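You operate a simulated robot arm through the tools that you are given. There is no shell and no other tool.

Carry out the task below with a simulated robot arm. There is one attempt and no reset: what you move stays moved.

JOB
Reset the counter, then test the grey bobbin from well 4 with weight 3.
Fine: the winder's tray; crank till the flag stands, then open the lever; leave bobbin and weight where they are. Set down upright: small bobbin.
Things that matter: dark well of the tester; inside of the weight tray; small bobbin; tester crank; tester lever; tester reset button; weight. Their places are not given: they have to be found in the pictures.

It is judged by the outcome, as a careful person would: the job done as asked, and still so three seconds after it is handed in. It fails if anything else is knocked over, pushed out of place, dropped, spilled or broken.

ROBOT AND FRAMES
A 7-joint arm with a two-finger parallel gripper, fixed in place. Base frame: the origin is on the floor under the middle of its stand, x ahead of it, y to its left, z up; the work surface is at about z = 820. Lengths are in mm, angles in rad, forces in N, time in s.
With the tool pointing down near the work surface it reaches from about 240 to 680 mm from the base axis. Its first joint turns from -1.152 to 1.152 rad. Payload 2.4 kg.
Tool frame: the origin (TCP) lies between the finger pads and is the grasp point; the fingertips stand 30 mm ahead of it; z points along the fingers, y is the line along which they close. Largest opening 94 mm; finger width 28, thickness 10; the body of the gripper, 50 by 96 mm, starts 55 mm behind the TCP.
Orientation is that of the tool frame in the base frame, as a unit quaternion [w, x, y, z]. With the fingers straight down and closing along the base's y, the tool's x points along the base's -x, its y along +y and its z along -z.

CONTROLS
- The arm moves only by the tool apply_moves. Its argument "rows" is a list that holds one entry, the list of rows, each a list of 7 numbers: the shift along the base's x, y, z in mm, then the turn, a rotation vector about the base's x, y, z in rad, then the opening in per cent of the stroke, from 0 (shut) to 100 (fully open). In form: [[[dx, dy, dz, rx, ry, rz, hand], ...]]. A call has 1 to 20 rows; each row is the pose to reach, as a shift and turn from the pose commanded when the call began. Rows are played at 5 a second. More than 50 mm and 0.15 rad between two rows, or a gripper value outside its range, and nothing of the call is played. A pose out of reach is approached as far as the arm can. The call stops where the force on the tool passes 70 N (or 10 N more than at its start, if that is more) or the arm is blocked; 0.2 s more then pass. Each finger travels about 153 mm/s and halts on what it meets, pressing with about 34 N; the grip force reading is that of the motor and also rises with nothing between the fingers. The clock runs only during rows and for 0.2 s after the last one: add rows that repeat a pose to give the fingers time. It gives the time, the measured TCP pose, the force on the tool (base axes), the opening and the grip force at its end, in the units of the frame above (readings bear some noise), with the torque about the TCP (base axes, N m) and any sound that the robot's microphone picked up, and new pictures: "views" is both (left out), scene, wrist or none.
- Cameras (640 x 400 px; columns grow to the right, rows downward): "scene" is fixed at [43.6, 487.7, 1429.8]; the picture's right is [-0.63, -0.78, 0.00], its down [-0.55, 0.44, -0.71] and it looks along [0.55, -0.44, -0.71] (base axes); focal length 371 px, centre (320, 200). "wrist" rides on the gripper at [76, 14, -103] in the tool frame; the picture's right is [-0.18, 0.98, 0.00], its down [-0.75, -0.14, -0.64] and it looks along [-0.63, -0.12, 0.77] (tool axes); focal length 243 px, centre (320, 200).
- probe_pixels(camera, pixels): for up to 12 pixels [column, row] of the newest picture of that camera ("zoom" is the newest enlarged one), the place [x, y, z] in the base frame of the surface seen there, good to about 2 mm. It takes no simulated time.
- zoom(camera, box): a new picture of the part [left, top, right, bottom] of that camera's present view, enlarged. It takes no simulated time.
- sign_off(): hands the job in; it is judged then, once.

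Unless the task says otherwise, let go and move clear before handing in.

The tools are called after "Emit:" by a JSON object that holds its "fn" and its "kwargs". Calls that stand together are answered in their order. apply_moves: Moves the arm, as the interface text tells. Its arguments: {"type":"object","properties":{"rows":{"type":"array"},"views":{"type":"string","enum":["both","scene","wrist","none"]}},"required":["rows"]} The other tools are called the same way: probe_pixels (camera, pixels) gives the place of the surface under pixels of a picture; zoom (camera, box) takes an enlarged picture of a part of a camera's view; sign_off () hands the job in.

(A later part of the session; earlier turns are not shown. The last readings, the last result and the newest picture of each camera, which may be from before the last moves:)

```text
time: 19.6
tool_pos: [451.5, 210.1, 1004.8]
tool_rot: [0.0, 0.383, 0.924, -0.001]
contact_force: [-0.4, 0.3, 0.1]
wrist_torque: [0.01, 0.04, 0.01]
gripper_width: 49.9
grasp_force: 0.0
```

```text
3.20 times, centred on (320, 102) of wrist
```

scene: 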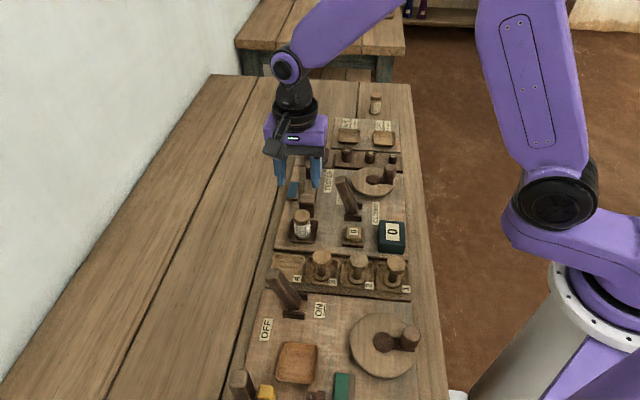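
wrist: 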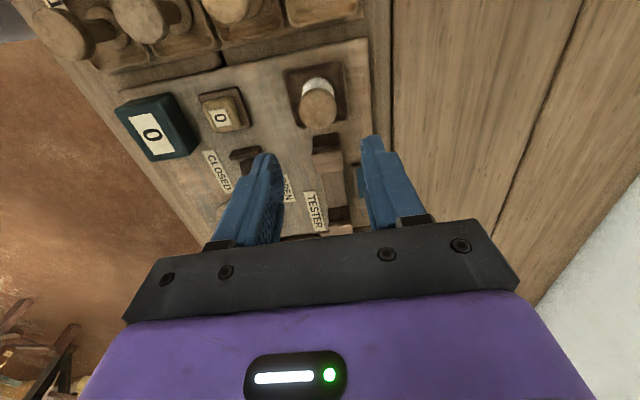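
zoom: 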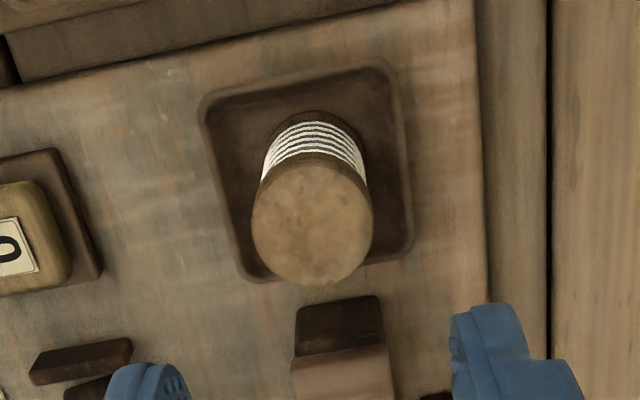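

The grey bobbin stands upright and centred in the dark well (scene zoom px 268,250). Next I'll move toward weight 3 and the weight tray for a closer look.

Emit:
{"fn": "apply_moves", "kwargs": {"rows": [[[22, -32, 0, 0, 0, 0, 53], [45, -64, 0, 0, 0, 0, 53], [67, -96, 0, 0, 0, 0, 53], [67, -96, 0, 0, 0, 0, 53]]]}}

Emit:
{"fn": "zoom", "kwargs": {"camera": "wrist", "box": [220, 40, 460, 190]}}

Emit:
{"fn": "zoom", "kwargs": {"camera": "scene", "box": [290, 130, 410, 205]}}

```text
time: 20.6
tool_pos: [518.5, 113.3, 1002.8]
tool_rot: [-0.001, 0.382, 0.924, 0.001]
contact_force: [-0.5, -0.5, -0.4]
wrist_torque: [0.02, 0.03, 0.01]
gripper_width: 49.9
grasp_force: 0.0
```

scene: 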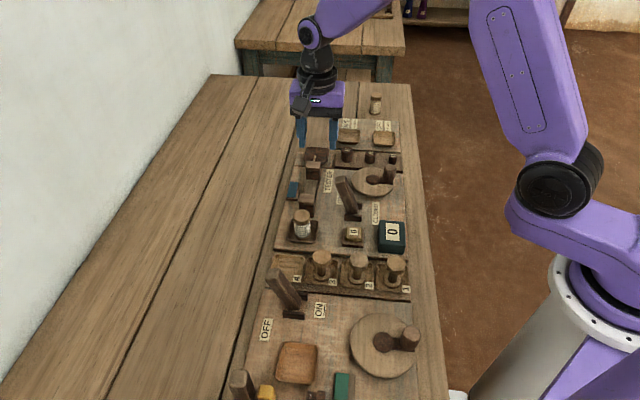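
wrist: 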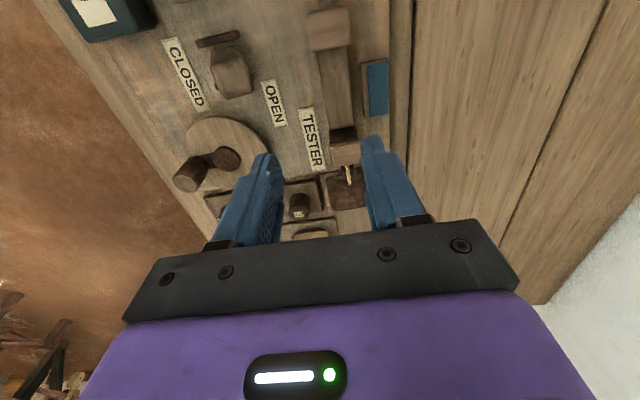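

```text
2.67 times, centred on (340, 115) of wrist
```

zoom: 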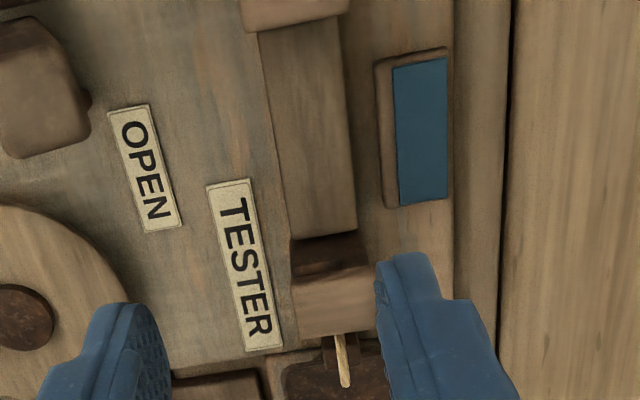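

```text
5.33 times, centred on (350, 168) of scene
```

zoom: 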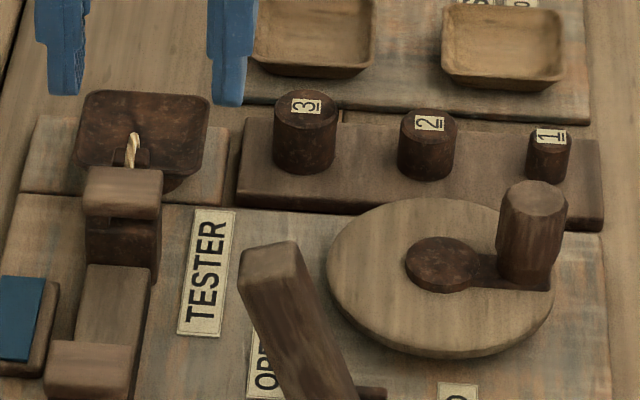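

Scene zoom shows weight 3 (px 306,107) and the dark weight tray (px 142,130) with a small pointer/hook at px 132,148. I'll probe their positions and sizes.

Emit:
{"fn": "probe_pixels", "kwargs": {"camera": "zoom", "pixels": [[306, 107], [277, 107], [335, 107], [306, 92], [306, 122], [306, 165], [428, 130], [88, 94], [207, 99], [76, 160], [190, 178], [160, 125]]}}

Emit:
{"fn": "probe_pixels", "kwargs": {"camera": "zoom", "pixels": [[110, 120], [185, 120], [132, 138], [134, 158], [122, 190], [445, 250], [532, 195], [532, 240], [340, 270], [548, 300], [260, 185], [95, 108]]}}

```text
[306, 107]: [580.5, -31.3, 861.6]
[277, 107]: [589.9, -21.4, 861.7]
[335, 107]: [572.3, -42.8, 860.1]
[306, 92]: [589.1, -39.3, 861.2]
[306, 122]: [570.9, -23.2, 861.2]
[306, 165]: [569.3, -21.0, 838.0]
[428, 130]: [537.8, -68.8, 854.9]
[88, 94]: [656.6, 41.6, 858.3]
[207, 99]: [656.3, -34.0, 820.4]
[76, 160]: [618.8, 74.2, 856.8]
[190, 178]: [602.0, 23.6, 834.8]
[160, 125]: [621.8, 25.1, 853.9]
```

```text
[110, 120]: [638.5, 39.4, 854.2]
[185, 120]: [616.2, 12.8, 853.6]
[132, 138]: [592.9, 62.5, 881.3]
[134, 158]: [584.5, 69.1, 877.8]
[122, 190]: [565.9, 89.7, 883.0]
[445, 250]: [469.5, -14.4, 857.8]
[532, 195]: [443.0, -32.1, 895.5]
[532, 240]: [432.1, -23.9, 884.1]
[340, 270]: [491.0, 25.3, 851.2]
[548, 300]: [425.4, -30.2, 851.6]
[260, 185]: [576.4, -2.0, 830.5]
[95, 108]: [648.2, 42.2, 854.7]
```

Weight 3's top is centred at about (580.5,-31.5,861.5), roughly 30 mm across; the weight tray's floor is at about z=854. I'll hover over weight 3 with fingers open about 50 mm.

Emit:
{"fn": "apply_moves", "kwargs": {"rows": [[[16, -36, 0, 0, 0, 0, 53], [32, -73, 0, 0, 0, 0, 53], [48, -110, 0, 0, 0, 0, 53], [63, -145.5, 0, 0, 0, 0, 53], [63, -145.5, -40, 0, 0, 0, 50], [63, -145.5, -70, 0, 0, 0, 50], [63, -145.5, -70, 0, 0, 0, 50]]]}}

Emit:
{"fn": "zoom", "kwargs": {"camera": "wrist", "box": [220, 60, 420, 185]}}

Emit:
{"fn": "zoom", "kwargs": {"camera": "scene", "box": [290, 115, 410, 190]}}

```text
time: 22.2
tool_pos: [581.9, -31.8, 932.5]
tool_rot: [-0.001, 0.383, 0.924, 0.001]
contact_force: [-1.0, -0.2, -0.6]
wrist_torque: [0.02, -0.05, -0.05]
gripper_width: 47.0
grasp_force: 0.0
```

scene: 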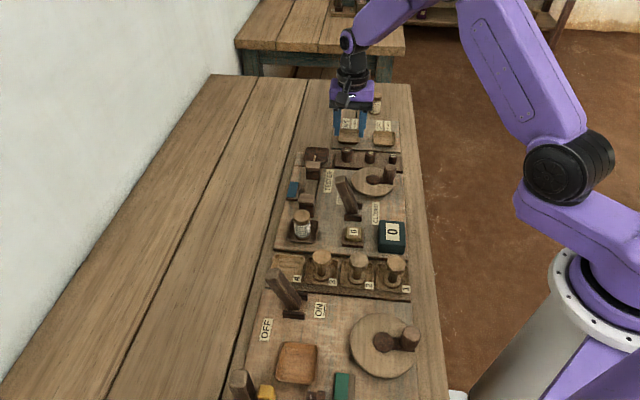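
wrist: 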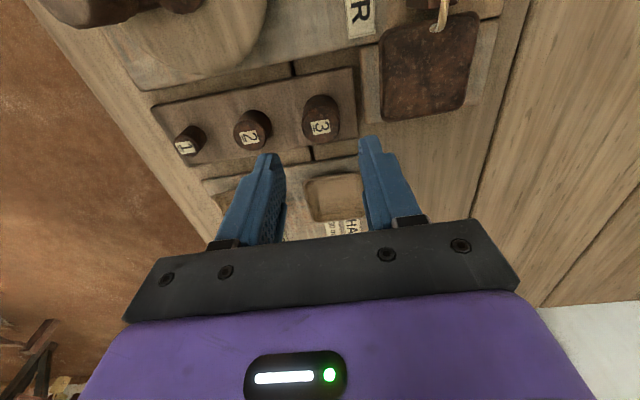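

```text
3.20 times, centred on (320, 122) of wrist
```

zoom: 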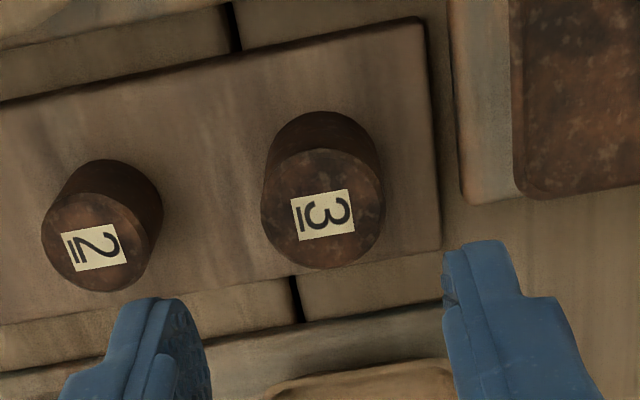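

```text
5.33 times, centred on (350, 152) of scene
```

zoom: 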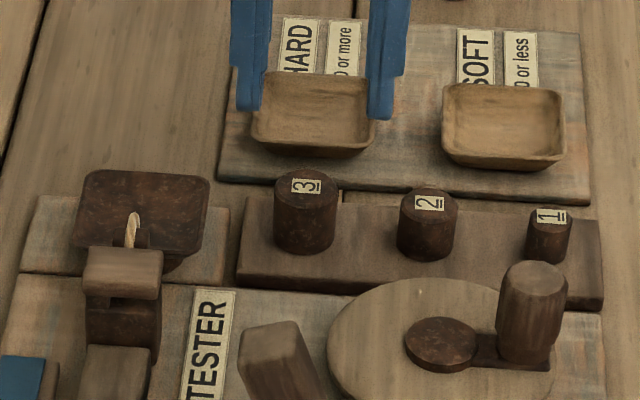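

The weight 3 sits between the fingers' line (wrist px 321,125). I'll refine its centre, the rack height and the weight tray corners from this view.

Emit:
{"fn": "probe_pixels", "kwargs": {"camera": "wrist", "pixels": [[321, 125], [304, 125], [338, 125], [321, 109], [321, 141], [289, 131], [383, 117], [465, 102], [476, 15], [384, 35], [430, 68], [438, 25]]}}

```text
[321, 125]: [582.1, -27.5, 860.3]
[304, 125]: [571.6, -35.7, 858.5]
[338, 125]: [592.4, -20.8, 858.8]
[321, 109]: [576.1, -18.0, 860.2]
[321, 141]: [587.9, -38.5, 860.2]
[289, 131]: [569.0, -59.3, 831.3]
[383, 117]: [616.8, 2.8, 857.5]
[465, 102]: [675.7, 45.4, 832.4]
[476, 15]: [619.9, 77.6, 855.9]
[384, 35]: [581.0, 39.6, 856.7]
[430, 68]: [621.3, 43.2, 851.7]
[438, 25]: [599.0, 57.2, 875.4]
```

Weight 3's centre is about (581.3,-30), resting at z≈831, and the tray centre is about (618.6,40.4) with floor z≈852–854. I'll descend to TCP z≈870 and close on the weight.

Emit:
{"fn": "apply_moves", "kwargs": {"rows": [[[0.5, 1, -25, 0, 0, 0, 50], [0.5, 1, -50, 0, 0, 0, 50], [0.5, 1, -62, 0, 0, 0, 50], [0.5, 1, -62, 0, 0, 0, 50]]]}}

Emit:
{"fn": "zoom", "kwargs": {"camera": "scene", "box": [290, 115, 410, 190]}}

```text
time: 23.2
tool_pos: [581.8, -31.1, 871.6]
tool_rot: [-0.001, 0.382, 0.924, 0.001]
contact_force: [0.1, -0.7, -0.4]
wrist_torque: [0.02, 0.01, 0.03]
gripper_width: 47.0
grasp_force: 0.1
```

scene: 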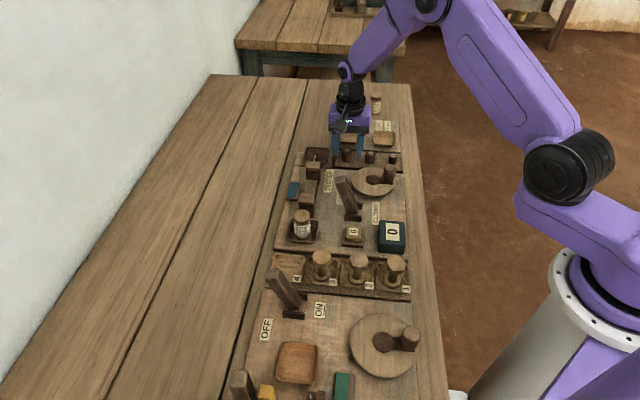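
wrist: 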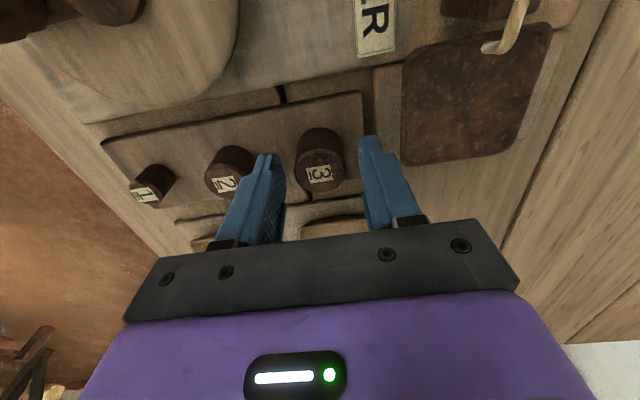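

```text
5.33 times, centred on (350, 152) of scene
```

zoom: 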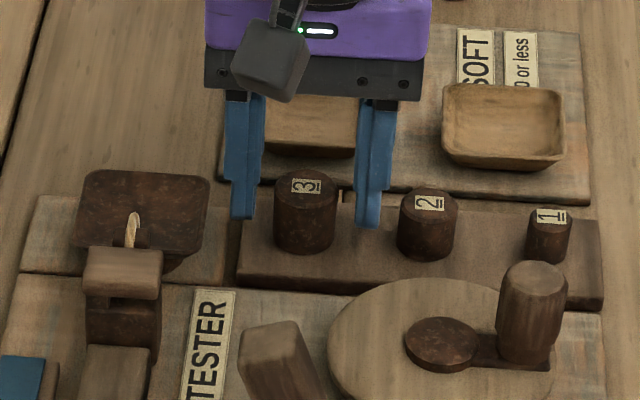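

Before closing I'll check where the fingertips really are relative to weight 3 by probing them in the wrist and scene pictures.

Emit:
{"fn": "probe_pixels", "kwargs": {"camera": "wrist", "pixels": [[266, 157], [372, 139], [276, 165], [362, 150], [275, 200], [318, 172], [318, 150], [245, 205], [300, 185], [340, 180]]}}

Emit:
{"fn": "probe_pixels", "kwargs": {"camera": "zoom", "pixels": [[242, 214], [368, 223], [250, 210], [358, 218], [305, 188], [305, 240], [237, 190], [372, 195]]}}

```text
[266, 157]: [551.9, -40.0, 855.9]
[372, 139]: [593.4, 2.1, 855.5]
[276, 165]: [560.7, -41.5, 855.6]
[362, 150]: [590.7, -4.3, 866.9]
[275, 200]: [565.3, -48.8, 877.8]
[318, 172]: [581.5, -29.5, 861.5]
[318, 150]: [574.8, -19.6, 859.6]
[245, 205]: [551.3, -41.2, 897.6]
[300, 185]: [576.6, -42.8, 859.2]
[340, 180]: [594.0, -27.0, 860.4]
```

```text
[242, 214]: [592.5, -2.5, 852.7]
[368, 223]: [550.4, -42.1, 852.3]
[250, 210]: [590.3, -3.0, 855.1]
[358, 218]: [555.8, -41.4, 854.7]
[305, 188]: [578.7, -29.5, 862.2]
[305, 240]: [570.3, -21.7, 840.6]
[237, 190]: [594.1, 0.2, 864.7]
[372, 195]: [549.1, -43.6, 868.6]
```

The visible finger edges are tapered (lowest visible corner z≈853, centre of tip lower at ≈841), and the weight is centred between them at v and u. I'll go 3 mm lower for a better bite and close.

Emit:
{"fn": "apply_moves", "kwargs": {"rows": [[[0, 0, -3, 0, 0, 0, 50], [0, 0, -3, 0, 0, 0, 35], [0, 0, -3, 0, 0, 0, 20], [0, 0, -3, 0, 0, 0, 15], [0, 0, -3, 0, 0, 0, 15]]]}}

Emit:
{"fn": "zoom", "kwargs": {"camera": "wrist", "box": [220, 100, 420, 225]}}

```text
time: 24.4
tool_pos: [581.3, -30.4, 868.4]
tool_rot: [-0.001, 0.383, 0.924, 0.0]
contact_force: [-0.1, 0.0, 0.1]
wrist_torque: [0.01, -0.06, 0.01]
gripper_width: 28.4
grasp_force: 34.0
```

scene: 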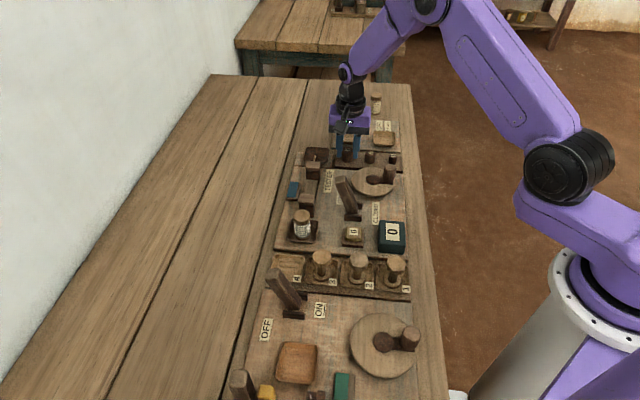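
wrist: 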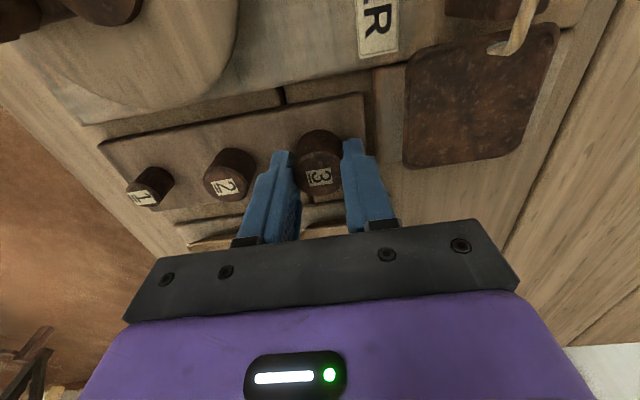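

```text
3.20 times, centred on (320, 162) of wrist
```

zoom: 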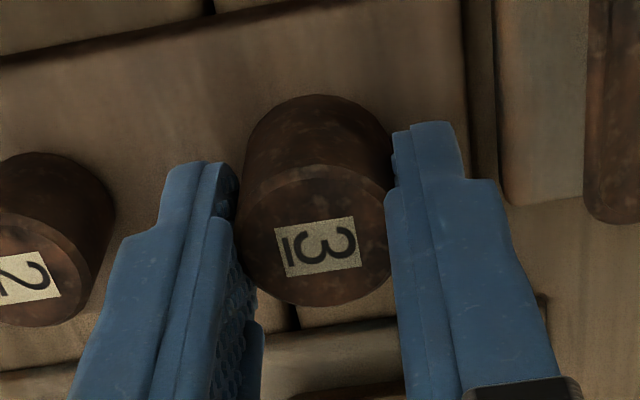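

Weight 3 is gripped at 28.4 mm with 34 N. I'll lift it 80 mm and carry it over the weight tray's centre.

Emit:
{"fn": "apply_moves", "kwargs": {"rows": [[[0, 0, 10, 0, 0, 0, 15], [0, 0, 40, 0, 0, 0, 15], [0, 0, 80, 0, 0, 0, 15], [13, 23, 80, 0, 0, 0, 15], [26, 46, 80, 0, 0, 0, 15], [39, 69, 80, 0, 0, 0, 15], [39, 69, 80, 0, 0, 0, 15]]]}}

Emit:
{"fn": "zoom", "kwargs": {"camera": "wrist", "box": [220, 60, 420, 185]}}

Emit:
{"fn": "zoom", "kwargs": {"camera": "scene", "box": [270, 105, 390, 180]}}

```text
time: 26.0
tool_pos: [621.5, 39.1, 948.5]
tool_rot: [-0.001, 0.382, 0.924, -0.001]
contact_force: [0.1, -0.4, -1.2]
wrist_torque: [0.01, -0.02, 0.01]
gripper_width: 29.0
grasp_force: 34.1
```

scene: 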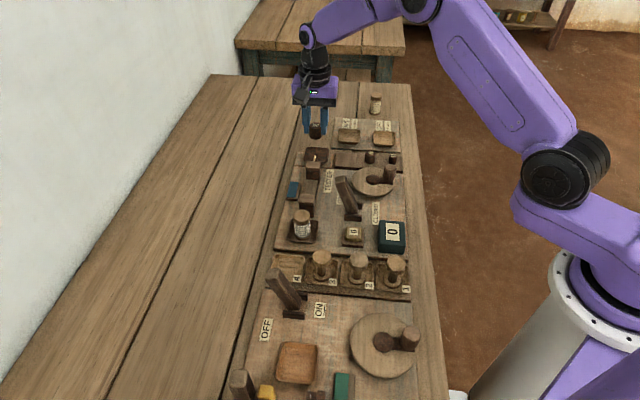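
wrist: 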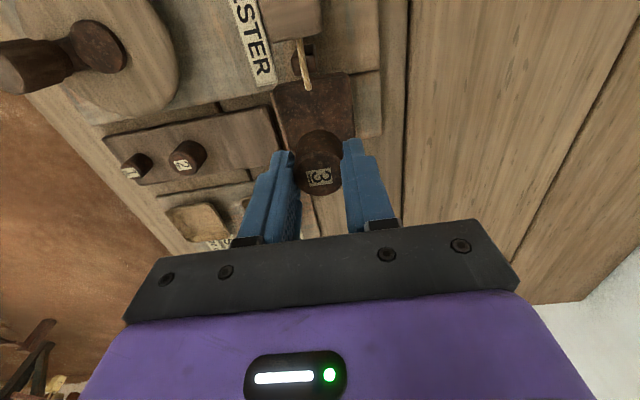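

```text
3.20 times, centred on (320, 122) of wrist
```

zoom: 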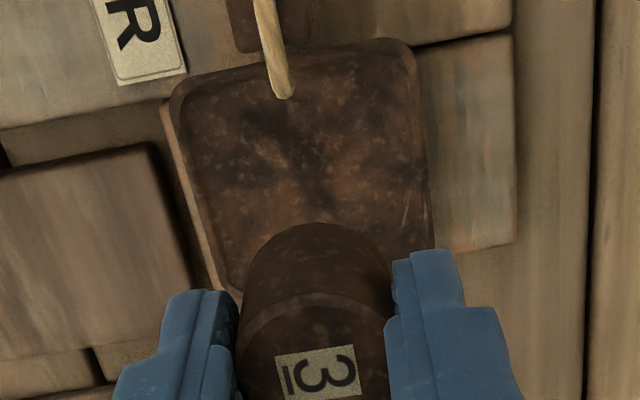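

```text
5.33 times, centred on (330, 142) of scene
```

zoom: 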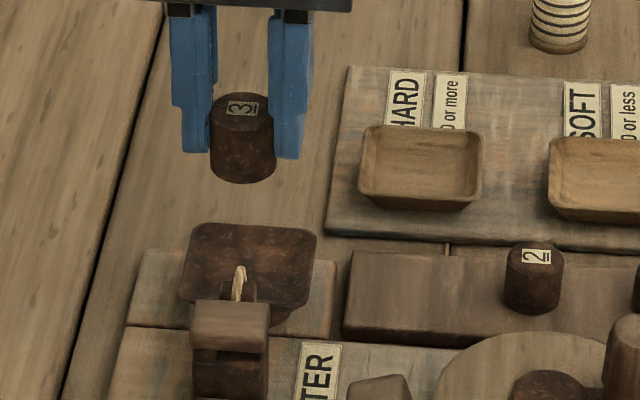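

The weight hangs above the tray (wrist px 316,110 is the tray floor). I'll verify the tray corners again from this nearer view.

Emit:
{"fn": "probe_pixels", "kwargs": {"camera": "wrist", "pixels": [[275, 93], [345, 75], [352, 134], [289, 148], [310, 105], [335, 90], [300, 120], [306, 88], [345, 125], [318, 177]]}}

Emit:
{"fn": "probe_pixels", "kwargs": {"camera": "zoom", "pixels": [[200, 226], [313, 236], [185, 293], [292, 305], [250, 245], [220, 265], [285, 270], [242, 110]]}}

```text
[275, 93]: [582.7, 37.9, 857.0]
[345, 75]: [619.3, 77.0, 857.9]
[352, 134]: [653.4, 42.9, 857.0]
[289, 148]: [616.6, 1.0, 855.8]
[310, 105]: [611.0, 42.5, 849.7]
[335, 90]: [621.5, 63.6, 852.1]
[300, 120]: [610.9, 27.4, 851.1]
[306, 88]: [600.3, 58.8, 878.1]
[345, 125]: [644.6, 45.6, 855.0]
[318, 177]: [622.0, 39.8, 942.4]
```

```text
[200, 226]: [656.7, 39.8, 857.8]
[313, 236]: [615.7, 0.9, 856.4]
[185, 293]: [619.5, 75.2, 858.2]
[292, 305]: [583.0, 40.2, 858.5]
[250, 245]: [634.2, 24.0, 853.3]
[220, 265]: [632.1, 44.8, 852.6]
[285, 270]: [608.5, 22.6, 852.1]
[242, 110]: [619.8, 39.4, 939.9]
```

The tray's centre is (618.4,39.3), floor z≈850–852, and the weight is at (621,39.6). I'll shift 1.5 mm and lower to just above the floor.

Emit:
{"fn": "apply_moves", "kwargs": {"rows": [[[-1.5, 0, -25, 0, 0, 0, 15], [-1.5, 0, -45, 0, 0, 0, 15], [-1.5, 0, -54, 0, 0, 0, 15], [-1.5, 0, -57, 0, 0, 0, 15], [-1.5, 0, -57, 0, 0, 0, 15]]]}}

Emit:
{"fn": "zoom", "kwargs": {"camera": "scene", "box": [280, 115, 376, 175]}}

Emit:
{"fn": "zoom", "kwargs": {"camera": "wrist", "box": [240, 80, 400, 180]}}

```text
time: 27.2
tool_pos: [619.8, 38.7, 891.0]
tool_rot: [0.0, 0.383, 0.924, 0.0]
contact_force: [0.9, -0.1, -1.2]
wrist_torque: [0.01, 0.0, -0.01]
gripper_width: 29.1
grasp_force: 34.3
```

scene: 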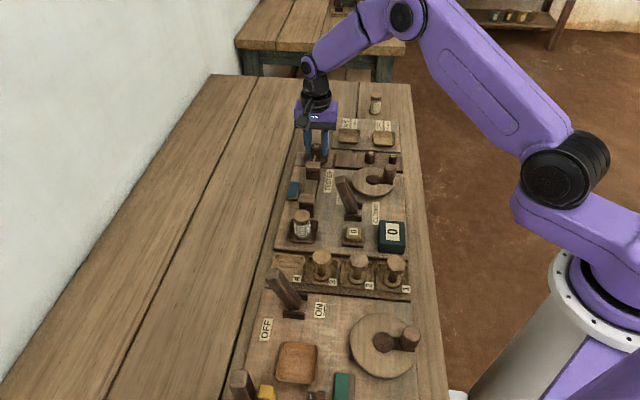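
wrist: 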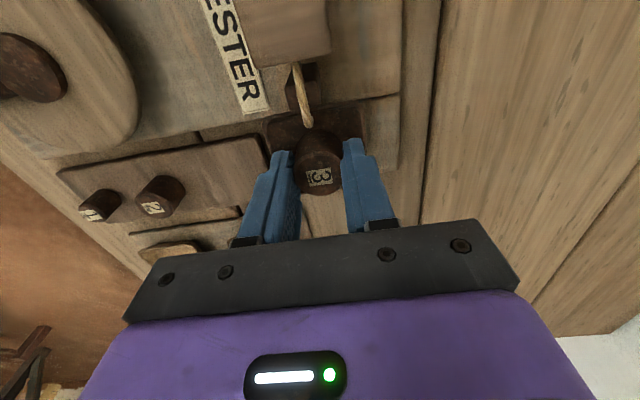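

```text
6.67 times, centred on (328, 145) of scene
```

zoom: 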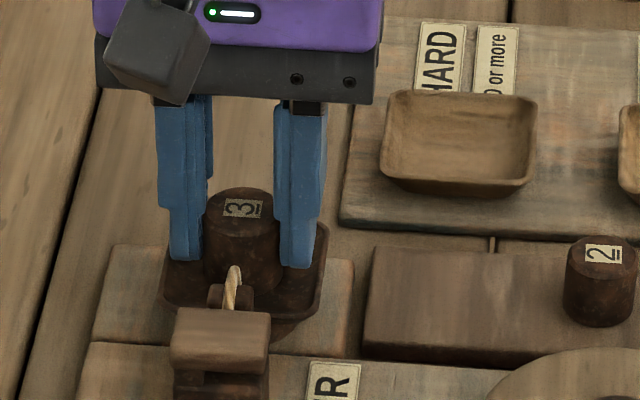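

```text
4.00 times, centred on (320, 130) of wrist
```

zoom: 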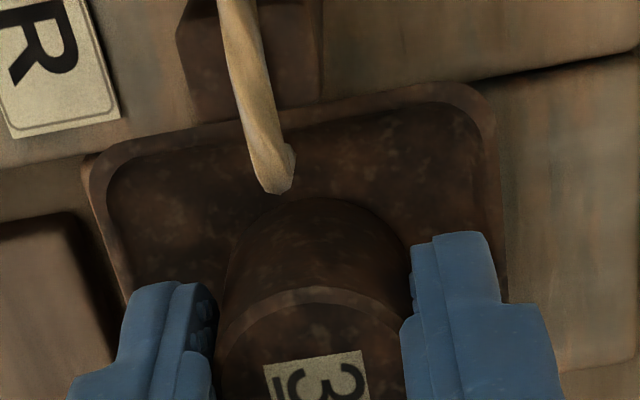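

The weight is inside the tray's outline and just clear of the floor. I'll lower in 1 mm steps and feel for contact.

Emit:
{"fn": "apply_moves", "kwargs": {"rows": [[[0, 0, -1, 0, 0, 0, 15], [0, 0, -2, 0, 0, 0, 15], [0, 0, -3, 0, 0, 0, 15], [0, 0, -3, 0, 0, 0, 15]]], "views": "none"}}

```text
time: 28.2
tool_pos: [619.2, 38.7, 887.1]
tool_rot: [0.0, 0.383, 0.924, 0.0]
contact_force: [1.1, 0.2, -1.8]
wrist_torque: [0.04, 0.0, -0.06]
gripper_width: 28.5
grasp_force: 33.8
```

No contact yet at z≈887. I'll continue down in small steps.

Emit:
{"fn": "apply_moves", "kwargs": {"rows": [[[0, 0, -0.7, 0, 0, 0, 15], [0, 0, -1.4, 0, 0, 0, 15], [0, 0, -2, 0, 0, 0, 15], [0, 0, -2, 0, 0, 0, 15]]]}}

Emit:
{"fn": "zoom", "kwargs": {"camera": "scene", "box": [280, 115, 376, 175]}}

```text
time: 29.2
tool_pos: [618.0, 39.3, 885.7]
tool_rot: [-0.001, 0.382, 0.924, 0.0]
contact_force: [0.4, 0.3, -0.2]
wrist_torque: [0.03, 0.02, -0.01]
gripper_width: 28.8
grasp_force: 34.2
```

scene: 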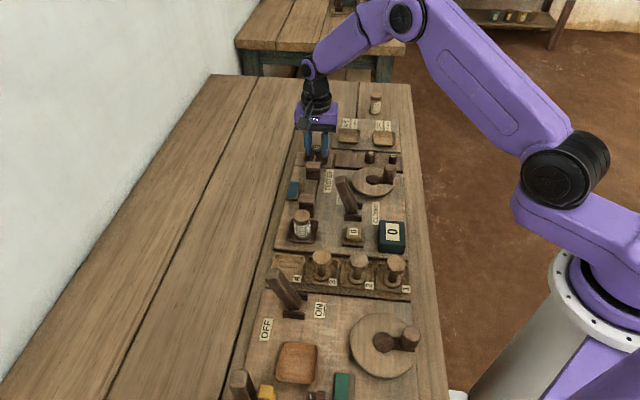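
wrist: 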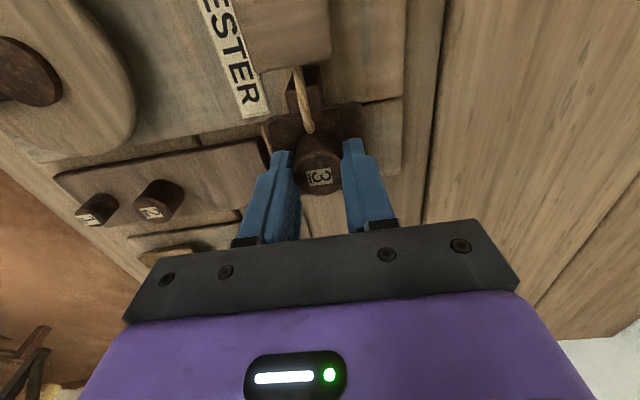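

```text
6.67 times, centred on (328, 145) of scene
```

zoom: 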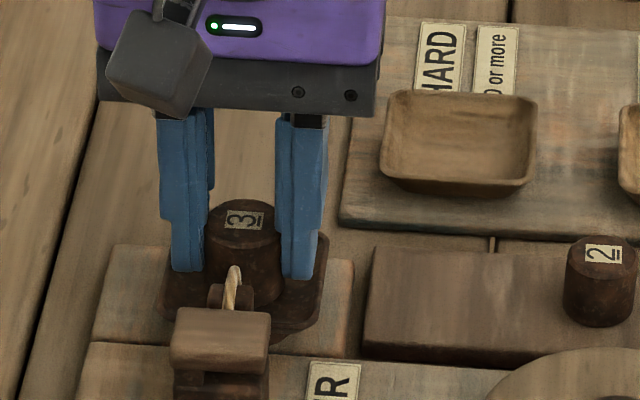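

No contact force, yet the tray's outline appears lower than before (right corner px 325,240 vs 325,225), so the tray may be sinking under the weight. I'll probe its height now.

Emit:
{"fn": "probe_pixels", "kwargs": {"camera": "zoom", "pixels": [[160, 290], [322, 240], [318, 300], [265, 300], [165, 270], [300, 330], [130, 280], [335, 290], [232, 280], [242, 218]]}}

Emit:
{"fn": "probe_pixels", "kwargs": {"camera": "wrist", "pixels": [[270, 128], [355, 108], [362, 135], [280, 135], [345, 120], [309, 128], [318, 177]]}}

Emit:
{"fn": "zoom", "kwargs": {"camera": "wrist", "box": [240, 80, 400, 180]}}

```text
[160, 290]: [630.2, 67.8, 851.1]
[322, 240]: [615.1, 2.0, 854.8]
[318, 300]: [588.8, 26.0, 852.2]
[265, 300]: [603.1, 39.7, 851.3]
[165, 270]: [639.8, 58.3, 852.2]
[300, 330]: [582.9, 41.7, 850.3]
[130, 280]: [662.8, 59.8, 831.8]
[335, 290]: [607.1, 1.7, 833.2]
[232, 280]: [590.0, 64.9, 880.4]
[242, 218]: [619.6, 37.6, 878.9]
```

```text
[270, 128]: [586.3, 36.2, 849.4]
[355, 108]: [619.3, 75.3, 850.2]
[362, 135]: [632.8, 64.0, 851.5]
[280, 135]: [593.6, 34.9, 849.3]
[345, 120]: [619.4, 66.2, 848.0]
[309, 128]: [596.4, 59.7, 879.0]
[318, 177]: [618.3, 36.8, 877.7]
```

```text
4.00 times, centred on (320, 130) of wrist
```

zoom: 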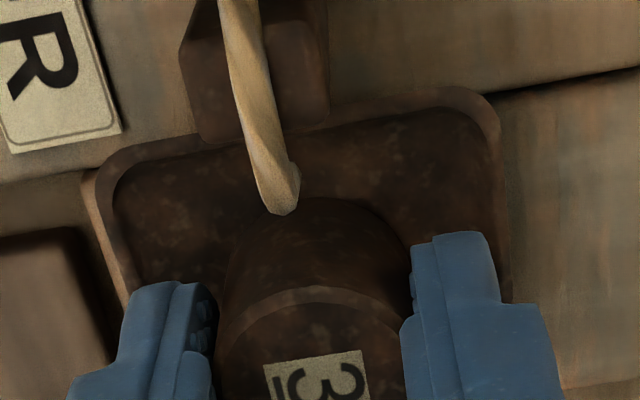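

The tray rim has sunk from z≈857 to about 851, and the held load dropped to about zero: the tray is carrying the weight and gives way. I'll keep lowering gently with it to see whether it bottoms out.

Emit:
{"fn": "apply_moves", "kwargs": {"rows": [[[0, 0, -1, 0, 0, 0, 15], [0, 0, -2, 0, 0, 0, 15], [0, 0, -3, 0, 0, 0, 15], [0, 0, -3, 0, 0, 0, 15]]]}}

Emit:
{"fn": "zoom", "kwargs": {"camera": "scene", "box": [280, 115, 376, 175]}}

Emit:
{"fn": "zoom", "kwargs": {"camera": "wrist", "box": [240, 80, 400, 180]}}

```text
time: 30.2
tool_pos: [618.3, 40.5, 883.3]
tool_rot: [0.0, 0.383, 0.924, -0.001]
contact_force: [0.9, -0.3, -0.3]
wrist_torque: [0.0, 0.0, 0.0]
gripper_width: 28.9
grasp_force: 34.1
```

scene: 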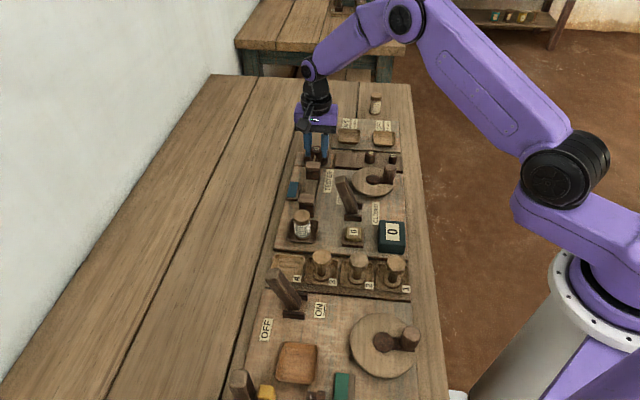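
wrist: 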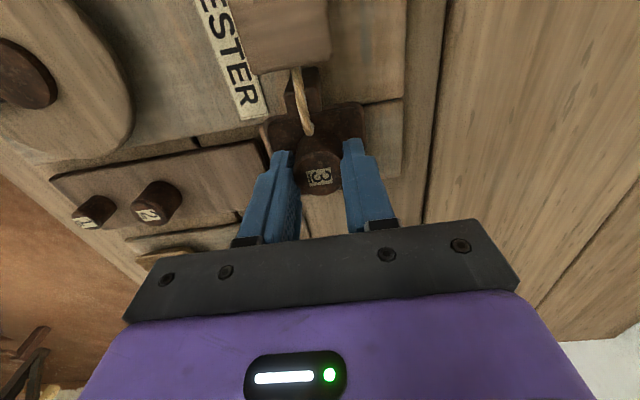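

```text
6.67 times, centred on (328, 145) of scene
```

zoom: 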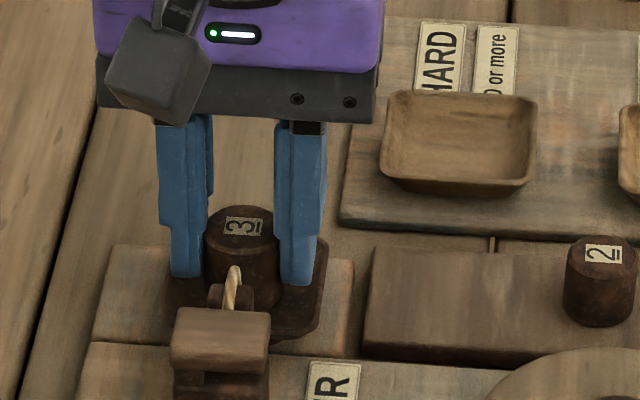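

```text
4.00 times, centred on (320, 130) of wrist
```

zoom: 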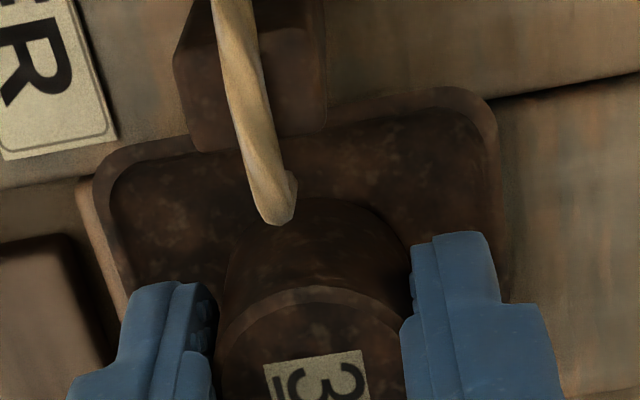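

The tray keeps following the weight down with hardly any force. I'll continue lowering slowly until it comes to rest.

Emit:
{"fn": "apply_moves", "kwargs": {"rows": [[[0, 0, -1, 0, 0, 0, 15], [0, 0, -2, 0, 0, 0, 15], [0, 0, -3, 0, 0, 0, 15], [0, 0, -4, 0, 0, 0, 15], [0, 0, -4, 0, 0, 0, 15]]]}}

Emit:
{"fn": "zoom", "kwargs": {"camera": "scene", "box": [280, 115, 376, 175]}}

```text
time: 31.4
tool_pos: [618.1, 39.7, 879.1]
tool_rot: [0.0, 0.383, 0.924, 0.0]
contact_force: [0.3, 1.0, 1.8]
wrist_torque: [0.03, -0.03, -0.03]
gripper_width: 28.8
grasp_force: 33.9
```

scene: 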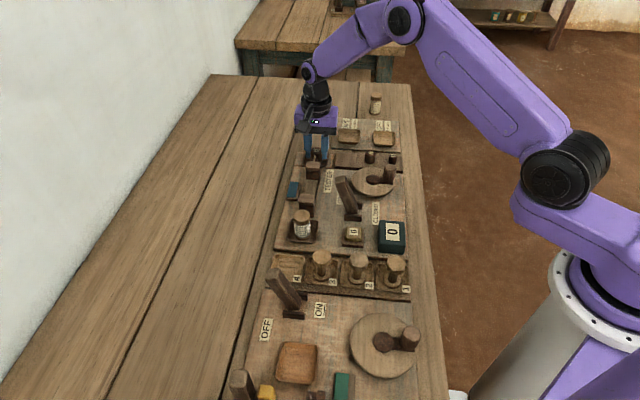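
wrist: 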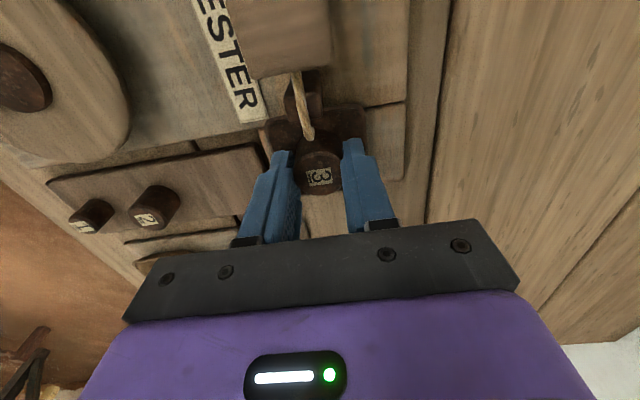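

```text
6.67 times, centred on (328, 145) of scene
```

zoom: 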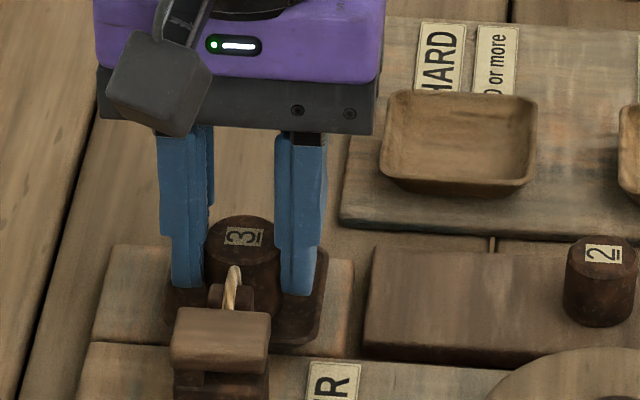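

The force has turned to +1.8 N, so the tray is spring-like and is now pushed past its balance. I'll raise back to the balance point, open only slightly so the fingers stay off the rim, then lift away.

Emit:
{"fn": "apply_moves", "kwargs": {"rows": [[[0, 0, 2, 0, 0, 0, 15], [0, 0, 3.5, 0, 0, 0, 15], [0, 0, 3.5, 0, 0, 0, 15], [0, 0, 3.5, 0, 0, 0, 33], [0, 0, 3.5, 0, 0, 0, 33], [0, 0, 3.5, 0, 0, 0, 34], [0, 0, 8, 0, 0, 0, 34], [0, 0, 14, 0, 0, 0, 36], [0, 0, 24, 0, 0, 0, 40]]]}}

Emit:
{"fn": "zoom", "kwargs": {"camera": "scene", "box": [280, 115, 376, 175]}}

```text
time: 33.4
tool_pos: [617.4, 38.1, 904.6]
tool_rot: [-0.001, 0.382, 0.924, 0.0]
contact_force: [-0.6, 0.9, 0.0]
wrist_torque: [-0.03, -0.01, 0.01]
gripper_width: 37.5
grasp_force: 0.1
```

scene: 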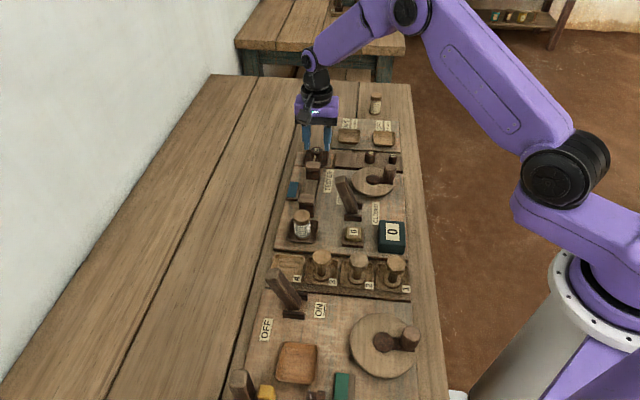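
wrist: 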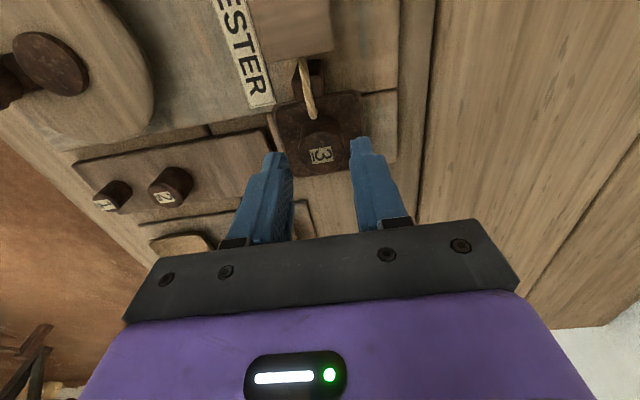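

```text
6.67 times, centred on (328, 145) of scene
```

zoom: 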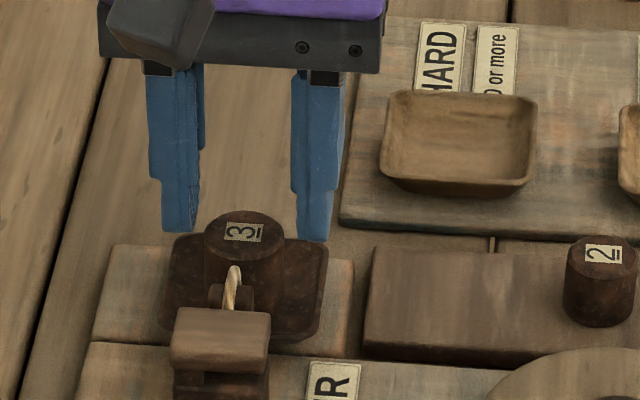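

Weight 3 stands upright in the tray (scene zoom px 243,235), and the fingers are free. I'll rise, then move over the lever with the fingers wide open to straddle it.

Emit:
{"fn": "apply_moves", "kwargs": {"rows": [[[0, 0, 30, 0, 0, 0, 40], [0, 0, 65, 0, 0, 0, 60], [0, 0, 97, 0, 0, 0, 100], [-37, 11, 97, 0, 0, 0, 100], [-74, 22, 97, 0, 0, 0, 100], [-111, 34, 97, 0, 0, 0, 100], [-148, 45, 97, 0, 0, 0, 100], [-184, 56, 97, 0, 0, 0, 100], [-184, 56, 97, 0, 0, 0, 100]]]}}

Emit:
{"fn": "zoom", "kwargs": {"camera": "scene", "box": [280, 140, 400, 215]}}

Emit:
{"fn": "zoom", "kwargs": {"camera": "wrist", "box": [200, 60, 440, 210]}}

```text
time: 35.4
tool_pos: [433.0, 94.5, 999.4]
tool_rot: [0.0, 0.382, 0.924, 0.0]
contact_force: [0.3, 0.0, -0.4]
wrist_torque: [0.03, -0.01, 0.0]
gripper_width: 94.3
grasp_force: 0.1
```

scene: 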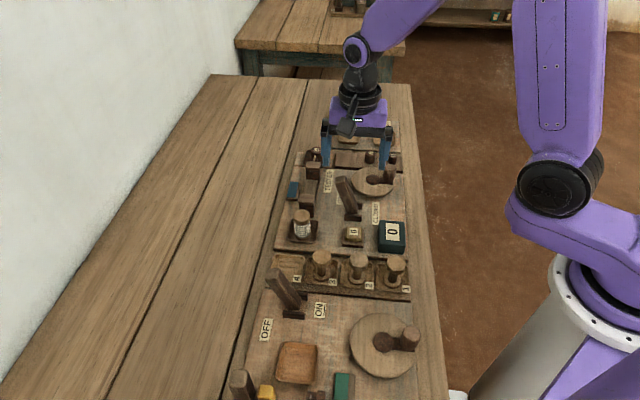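
wrist: 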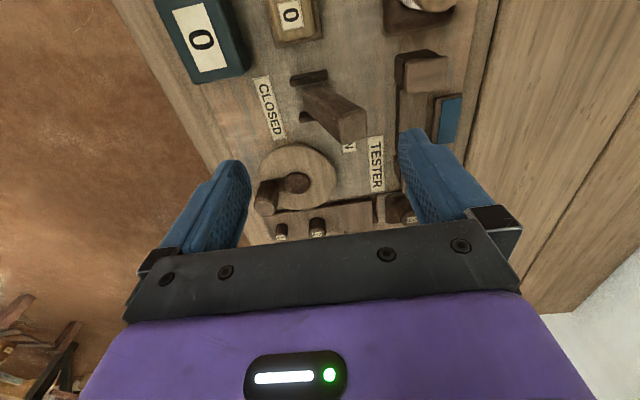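

```text
5.33 times, centred on (340, 178) of scene
```

zoom: 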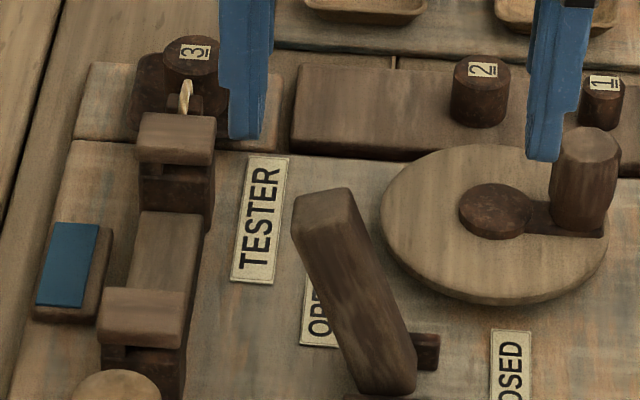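

```text
2.67 times, centred on (320, 135) of wrist
```

zoom: 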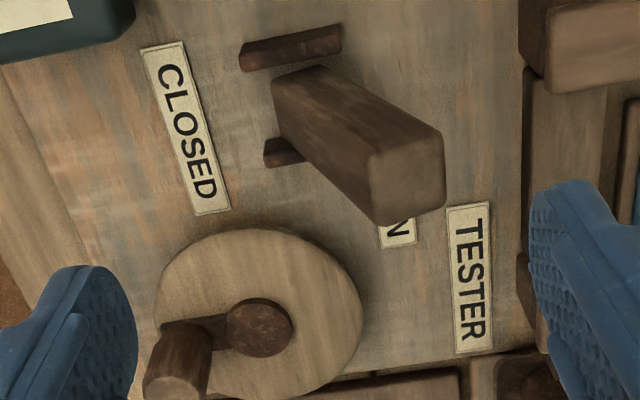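

The lever (wrist zoom px 360,150) lies between the two open fingers, its tip leaning to OPEN. I'll probe its tip, hinge brackets and the labels for accurate pushing geometry.

Emit:
{"fn": "probe_pixels", "kwargs": {"camera": "wrist", "pixels": [[340, 120], [363, 118], [364, 136], [345, 141], [353, 128], [325, 110], [312, 96], [309, 78], [306, 118], [271, 108], [345, 146], [370, 165]]}}

Emit:
{"fn": "probe_pixels", "kwargs": {"camera": "wrist", "pixels": [[297, 183], [266, 195], [262, 206], [270, 183], [300, 160], [330, 185], [285, 205], [340, 180], [260, 180]]}}

```text
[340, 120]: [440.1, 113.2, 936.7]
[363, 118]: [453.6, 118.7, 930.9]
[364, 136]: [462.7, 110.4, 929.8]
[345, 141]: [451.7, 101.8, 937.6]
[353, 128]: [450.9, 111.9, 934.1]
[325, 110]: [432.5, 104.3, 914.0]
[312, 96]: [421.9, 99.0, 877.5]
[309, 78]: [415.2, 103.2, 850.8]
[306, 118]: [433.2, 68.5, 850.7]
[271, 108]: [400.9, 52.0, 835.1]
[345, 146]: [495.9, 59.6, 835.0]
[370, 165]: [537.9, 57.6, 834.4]
```

```text
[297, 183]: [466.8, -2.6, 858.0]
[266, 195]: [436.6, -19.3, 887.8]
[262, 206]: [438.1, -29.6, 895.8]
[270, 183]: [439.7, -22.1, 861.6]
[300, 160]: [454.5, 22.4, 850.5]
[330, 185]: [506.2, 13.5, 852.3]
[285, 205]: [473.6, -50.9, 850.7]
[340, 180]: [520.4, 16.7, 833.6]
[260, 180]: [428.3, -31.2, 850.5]
```

The lever hinge is at about (429,89,846) and its tip at (451,111,934), leaning about 19° toward OPEN. I'll lower the open fingers around it and push it toward CLOSED (direction [-0.707,-0.707]) in small steps.

Emit:
{"fn": "apply_moves", "kwargs": {"rows": [[[0, 0, -30, 0, 0, 0, 100], [0, 0, -60, 0, 0, 0, 100], [0, 0, -74, 0, 0, 0, 100], [-4, -4, -74, 0, 0, 0, 100], [-8, -8, -74, 0, 0, 0, 100], [-12, -12, -74, 0, 0, 0, 100], [-16, -16, -74, 0, 0, 0, 100], [-20, -20, -74, 0, 0, 0, 100], [-24, -24, -74, 0, 0, 0, 100], [-28, -28, -74, 0, 0, 0, 100]]]}}

Emit:
{"fn": "zoom", "kwargs": {"camera": "scene", "box": [290, 150, 410, 225]}}

```text
time: 37.6
tool_pos: [406.4, 66.7, 926.3]
tool_rot: [0.0, 0.382, 0.924, 0.0]
contact_force: [0.7, 0.0, -0.1]
wrist_torque: [0.0, 0.02, 0.03]
gripper_width: 94.1
grasp_force: 0.1
```

scene: 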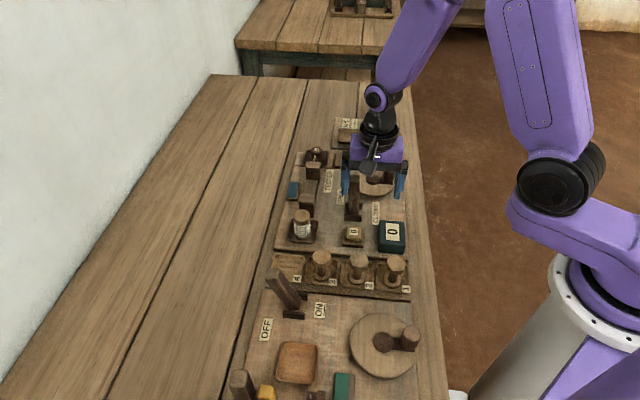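
wrist: 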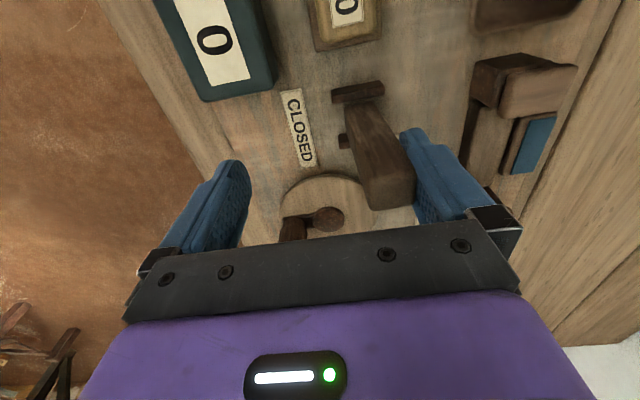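

```text
5.33 times, centred on (350, 188) of scene
```

zoom: 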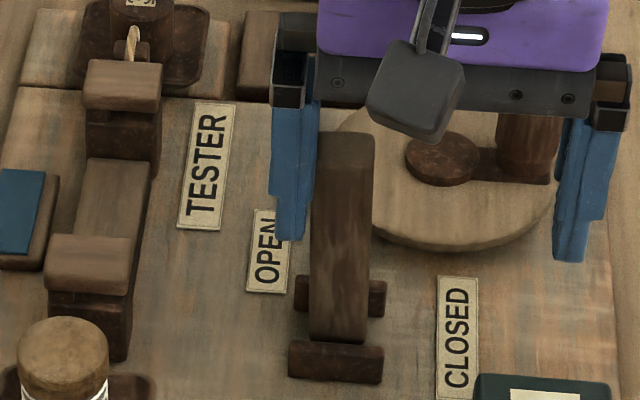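

The lever has moved to near vertical with almost no force. I'll continue pushing toward CLOSED in small steps.

Emit:
{"fn": "apply_moves", "kwargs": {"rows": [[[-3, -3, 0, 0, 0, 0, 100], [-6, -6, 0, 0, 0, 0, 100], [-9, -9, 0, 0, 0, 0, 100], [-12, -12, 0, 0, 0, 0, 100], [-15, -15, 0, 0, 0, 0, 100], [-18, -18, 0, 0, 0, 0, 100]]]}}

Emit:
{"fn": "zoom", "kwargs": {"camera": "scene", "box": [290, 150, 410, 225]}}

```text
time: 39.0
tool_pos: [388.7, 48.7, 926.0]
tool_rot: [0.003, 0.382, 0.924, 0.0]
contact_force: [6.3, 8.7, -0.3]
wrist_torque: [0.25, -0.18, 0.12]
gripper_width: 93.9
grasp_force: 0.1
```

scene: 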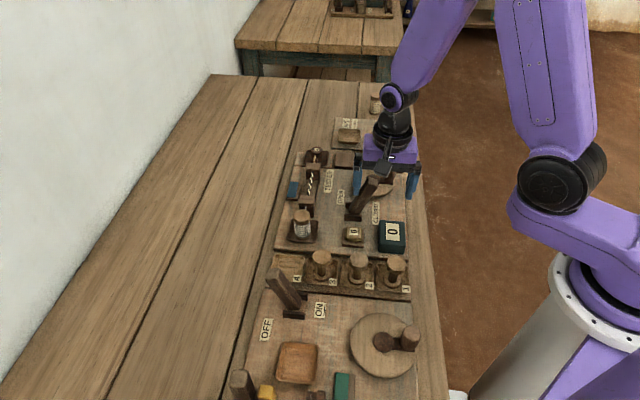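
wrist: 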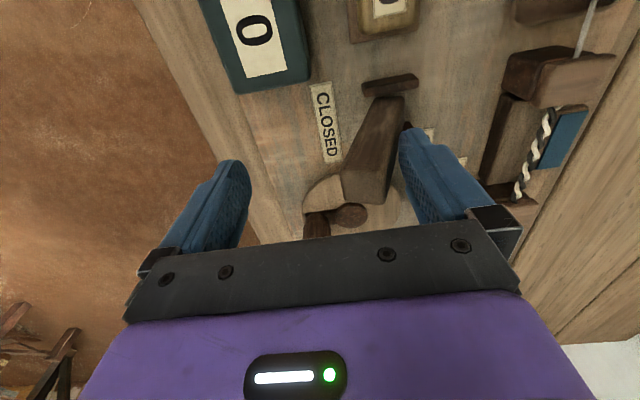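

```text
5.33 times, centred on (350, 188) of scene
```

zoom: 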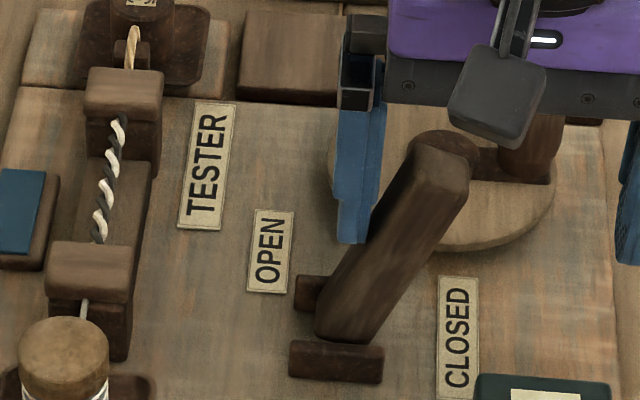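

The lever is now at CLOSED, and a grey-and-white thread has appeared across the tester from the bobbin (scene zoom px 105,180). I'll back off, lift, and look at the crank.

Emit:
{"fn": "apply_moves", "kwargs": {"rows": [[[4, 4, 0, 0, 0, 0, 100], [8, 8, 0, 0, 0, 0, 100], [8, 8, 30, 0, 0, 0, 100], [8, 8, 70, 0, 0, 0, 100], [8, 8, 110, 0, 0, 0, 100], [20, -10, 120, 0, 0, 0, 100], [32, -30, 120, 0, 0, 0, 100], [32, -30, 120, 0, 0, 0, 100]]]}}

Emit:
{"fn": "zoom", "kwargs": {"camera": "scene", "box": [280, 140, 420, 228]}}

Emit:
{"fn": "zoom", "kwargs": {"camera": "wrist", "box": [200, 60, 440, 210]}}

```text
time: 40.8
tool_pos: [419.4, 17.4, 1045.2]
tool_rot: [0.0, 0.383, 0.924, 0.001]
contact_force: [0.3, -0.6, 0.2]
wrist_torque: [-0.05, -0.01, -0.01]
gripper_width: 94.1
grasp_force: 0.1
```

scene: 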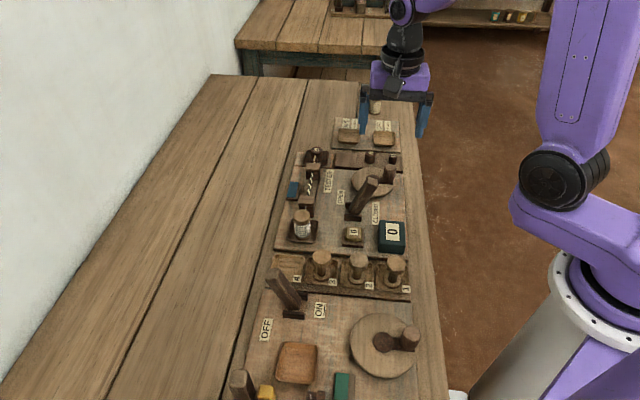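
wrist: 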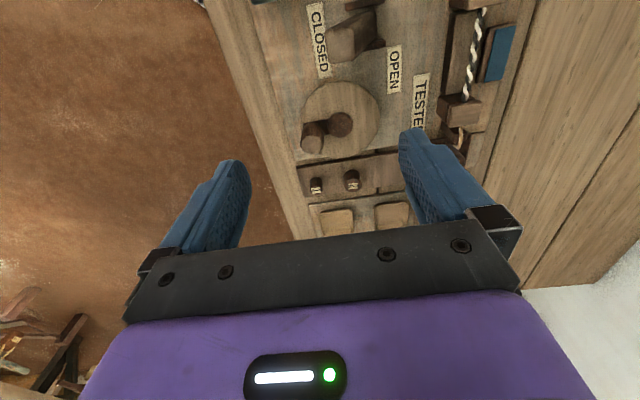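

```text
4.55 times, centred on (350, 184) of scene
```

zoom: 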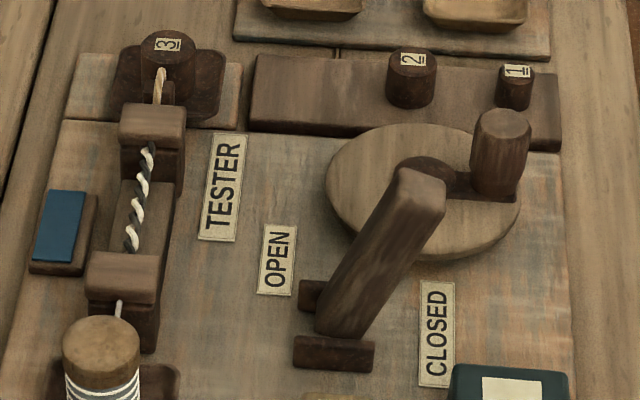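

```text
2.67 times, centred on (320, 135) of wrist
```

zoom: 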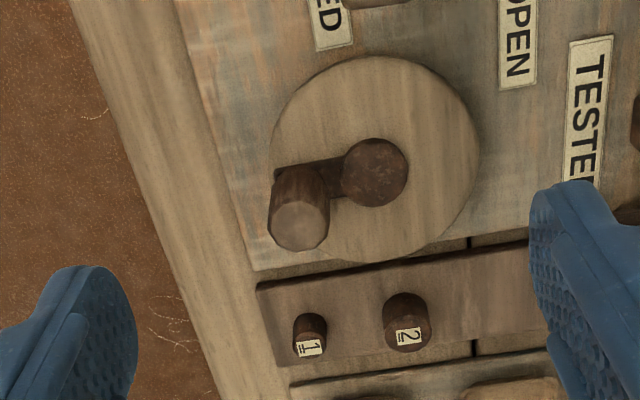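

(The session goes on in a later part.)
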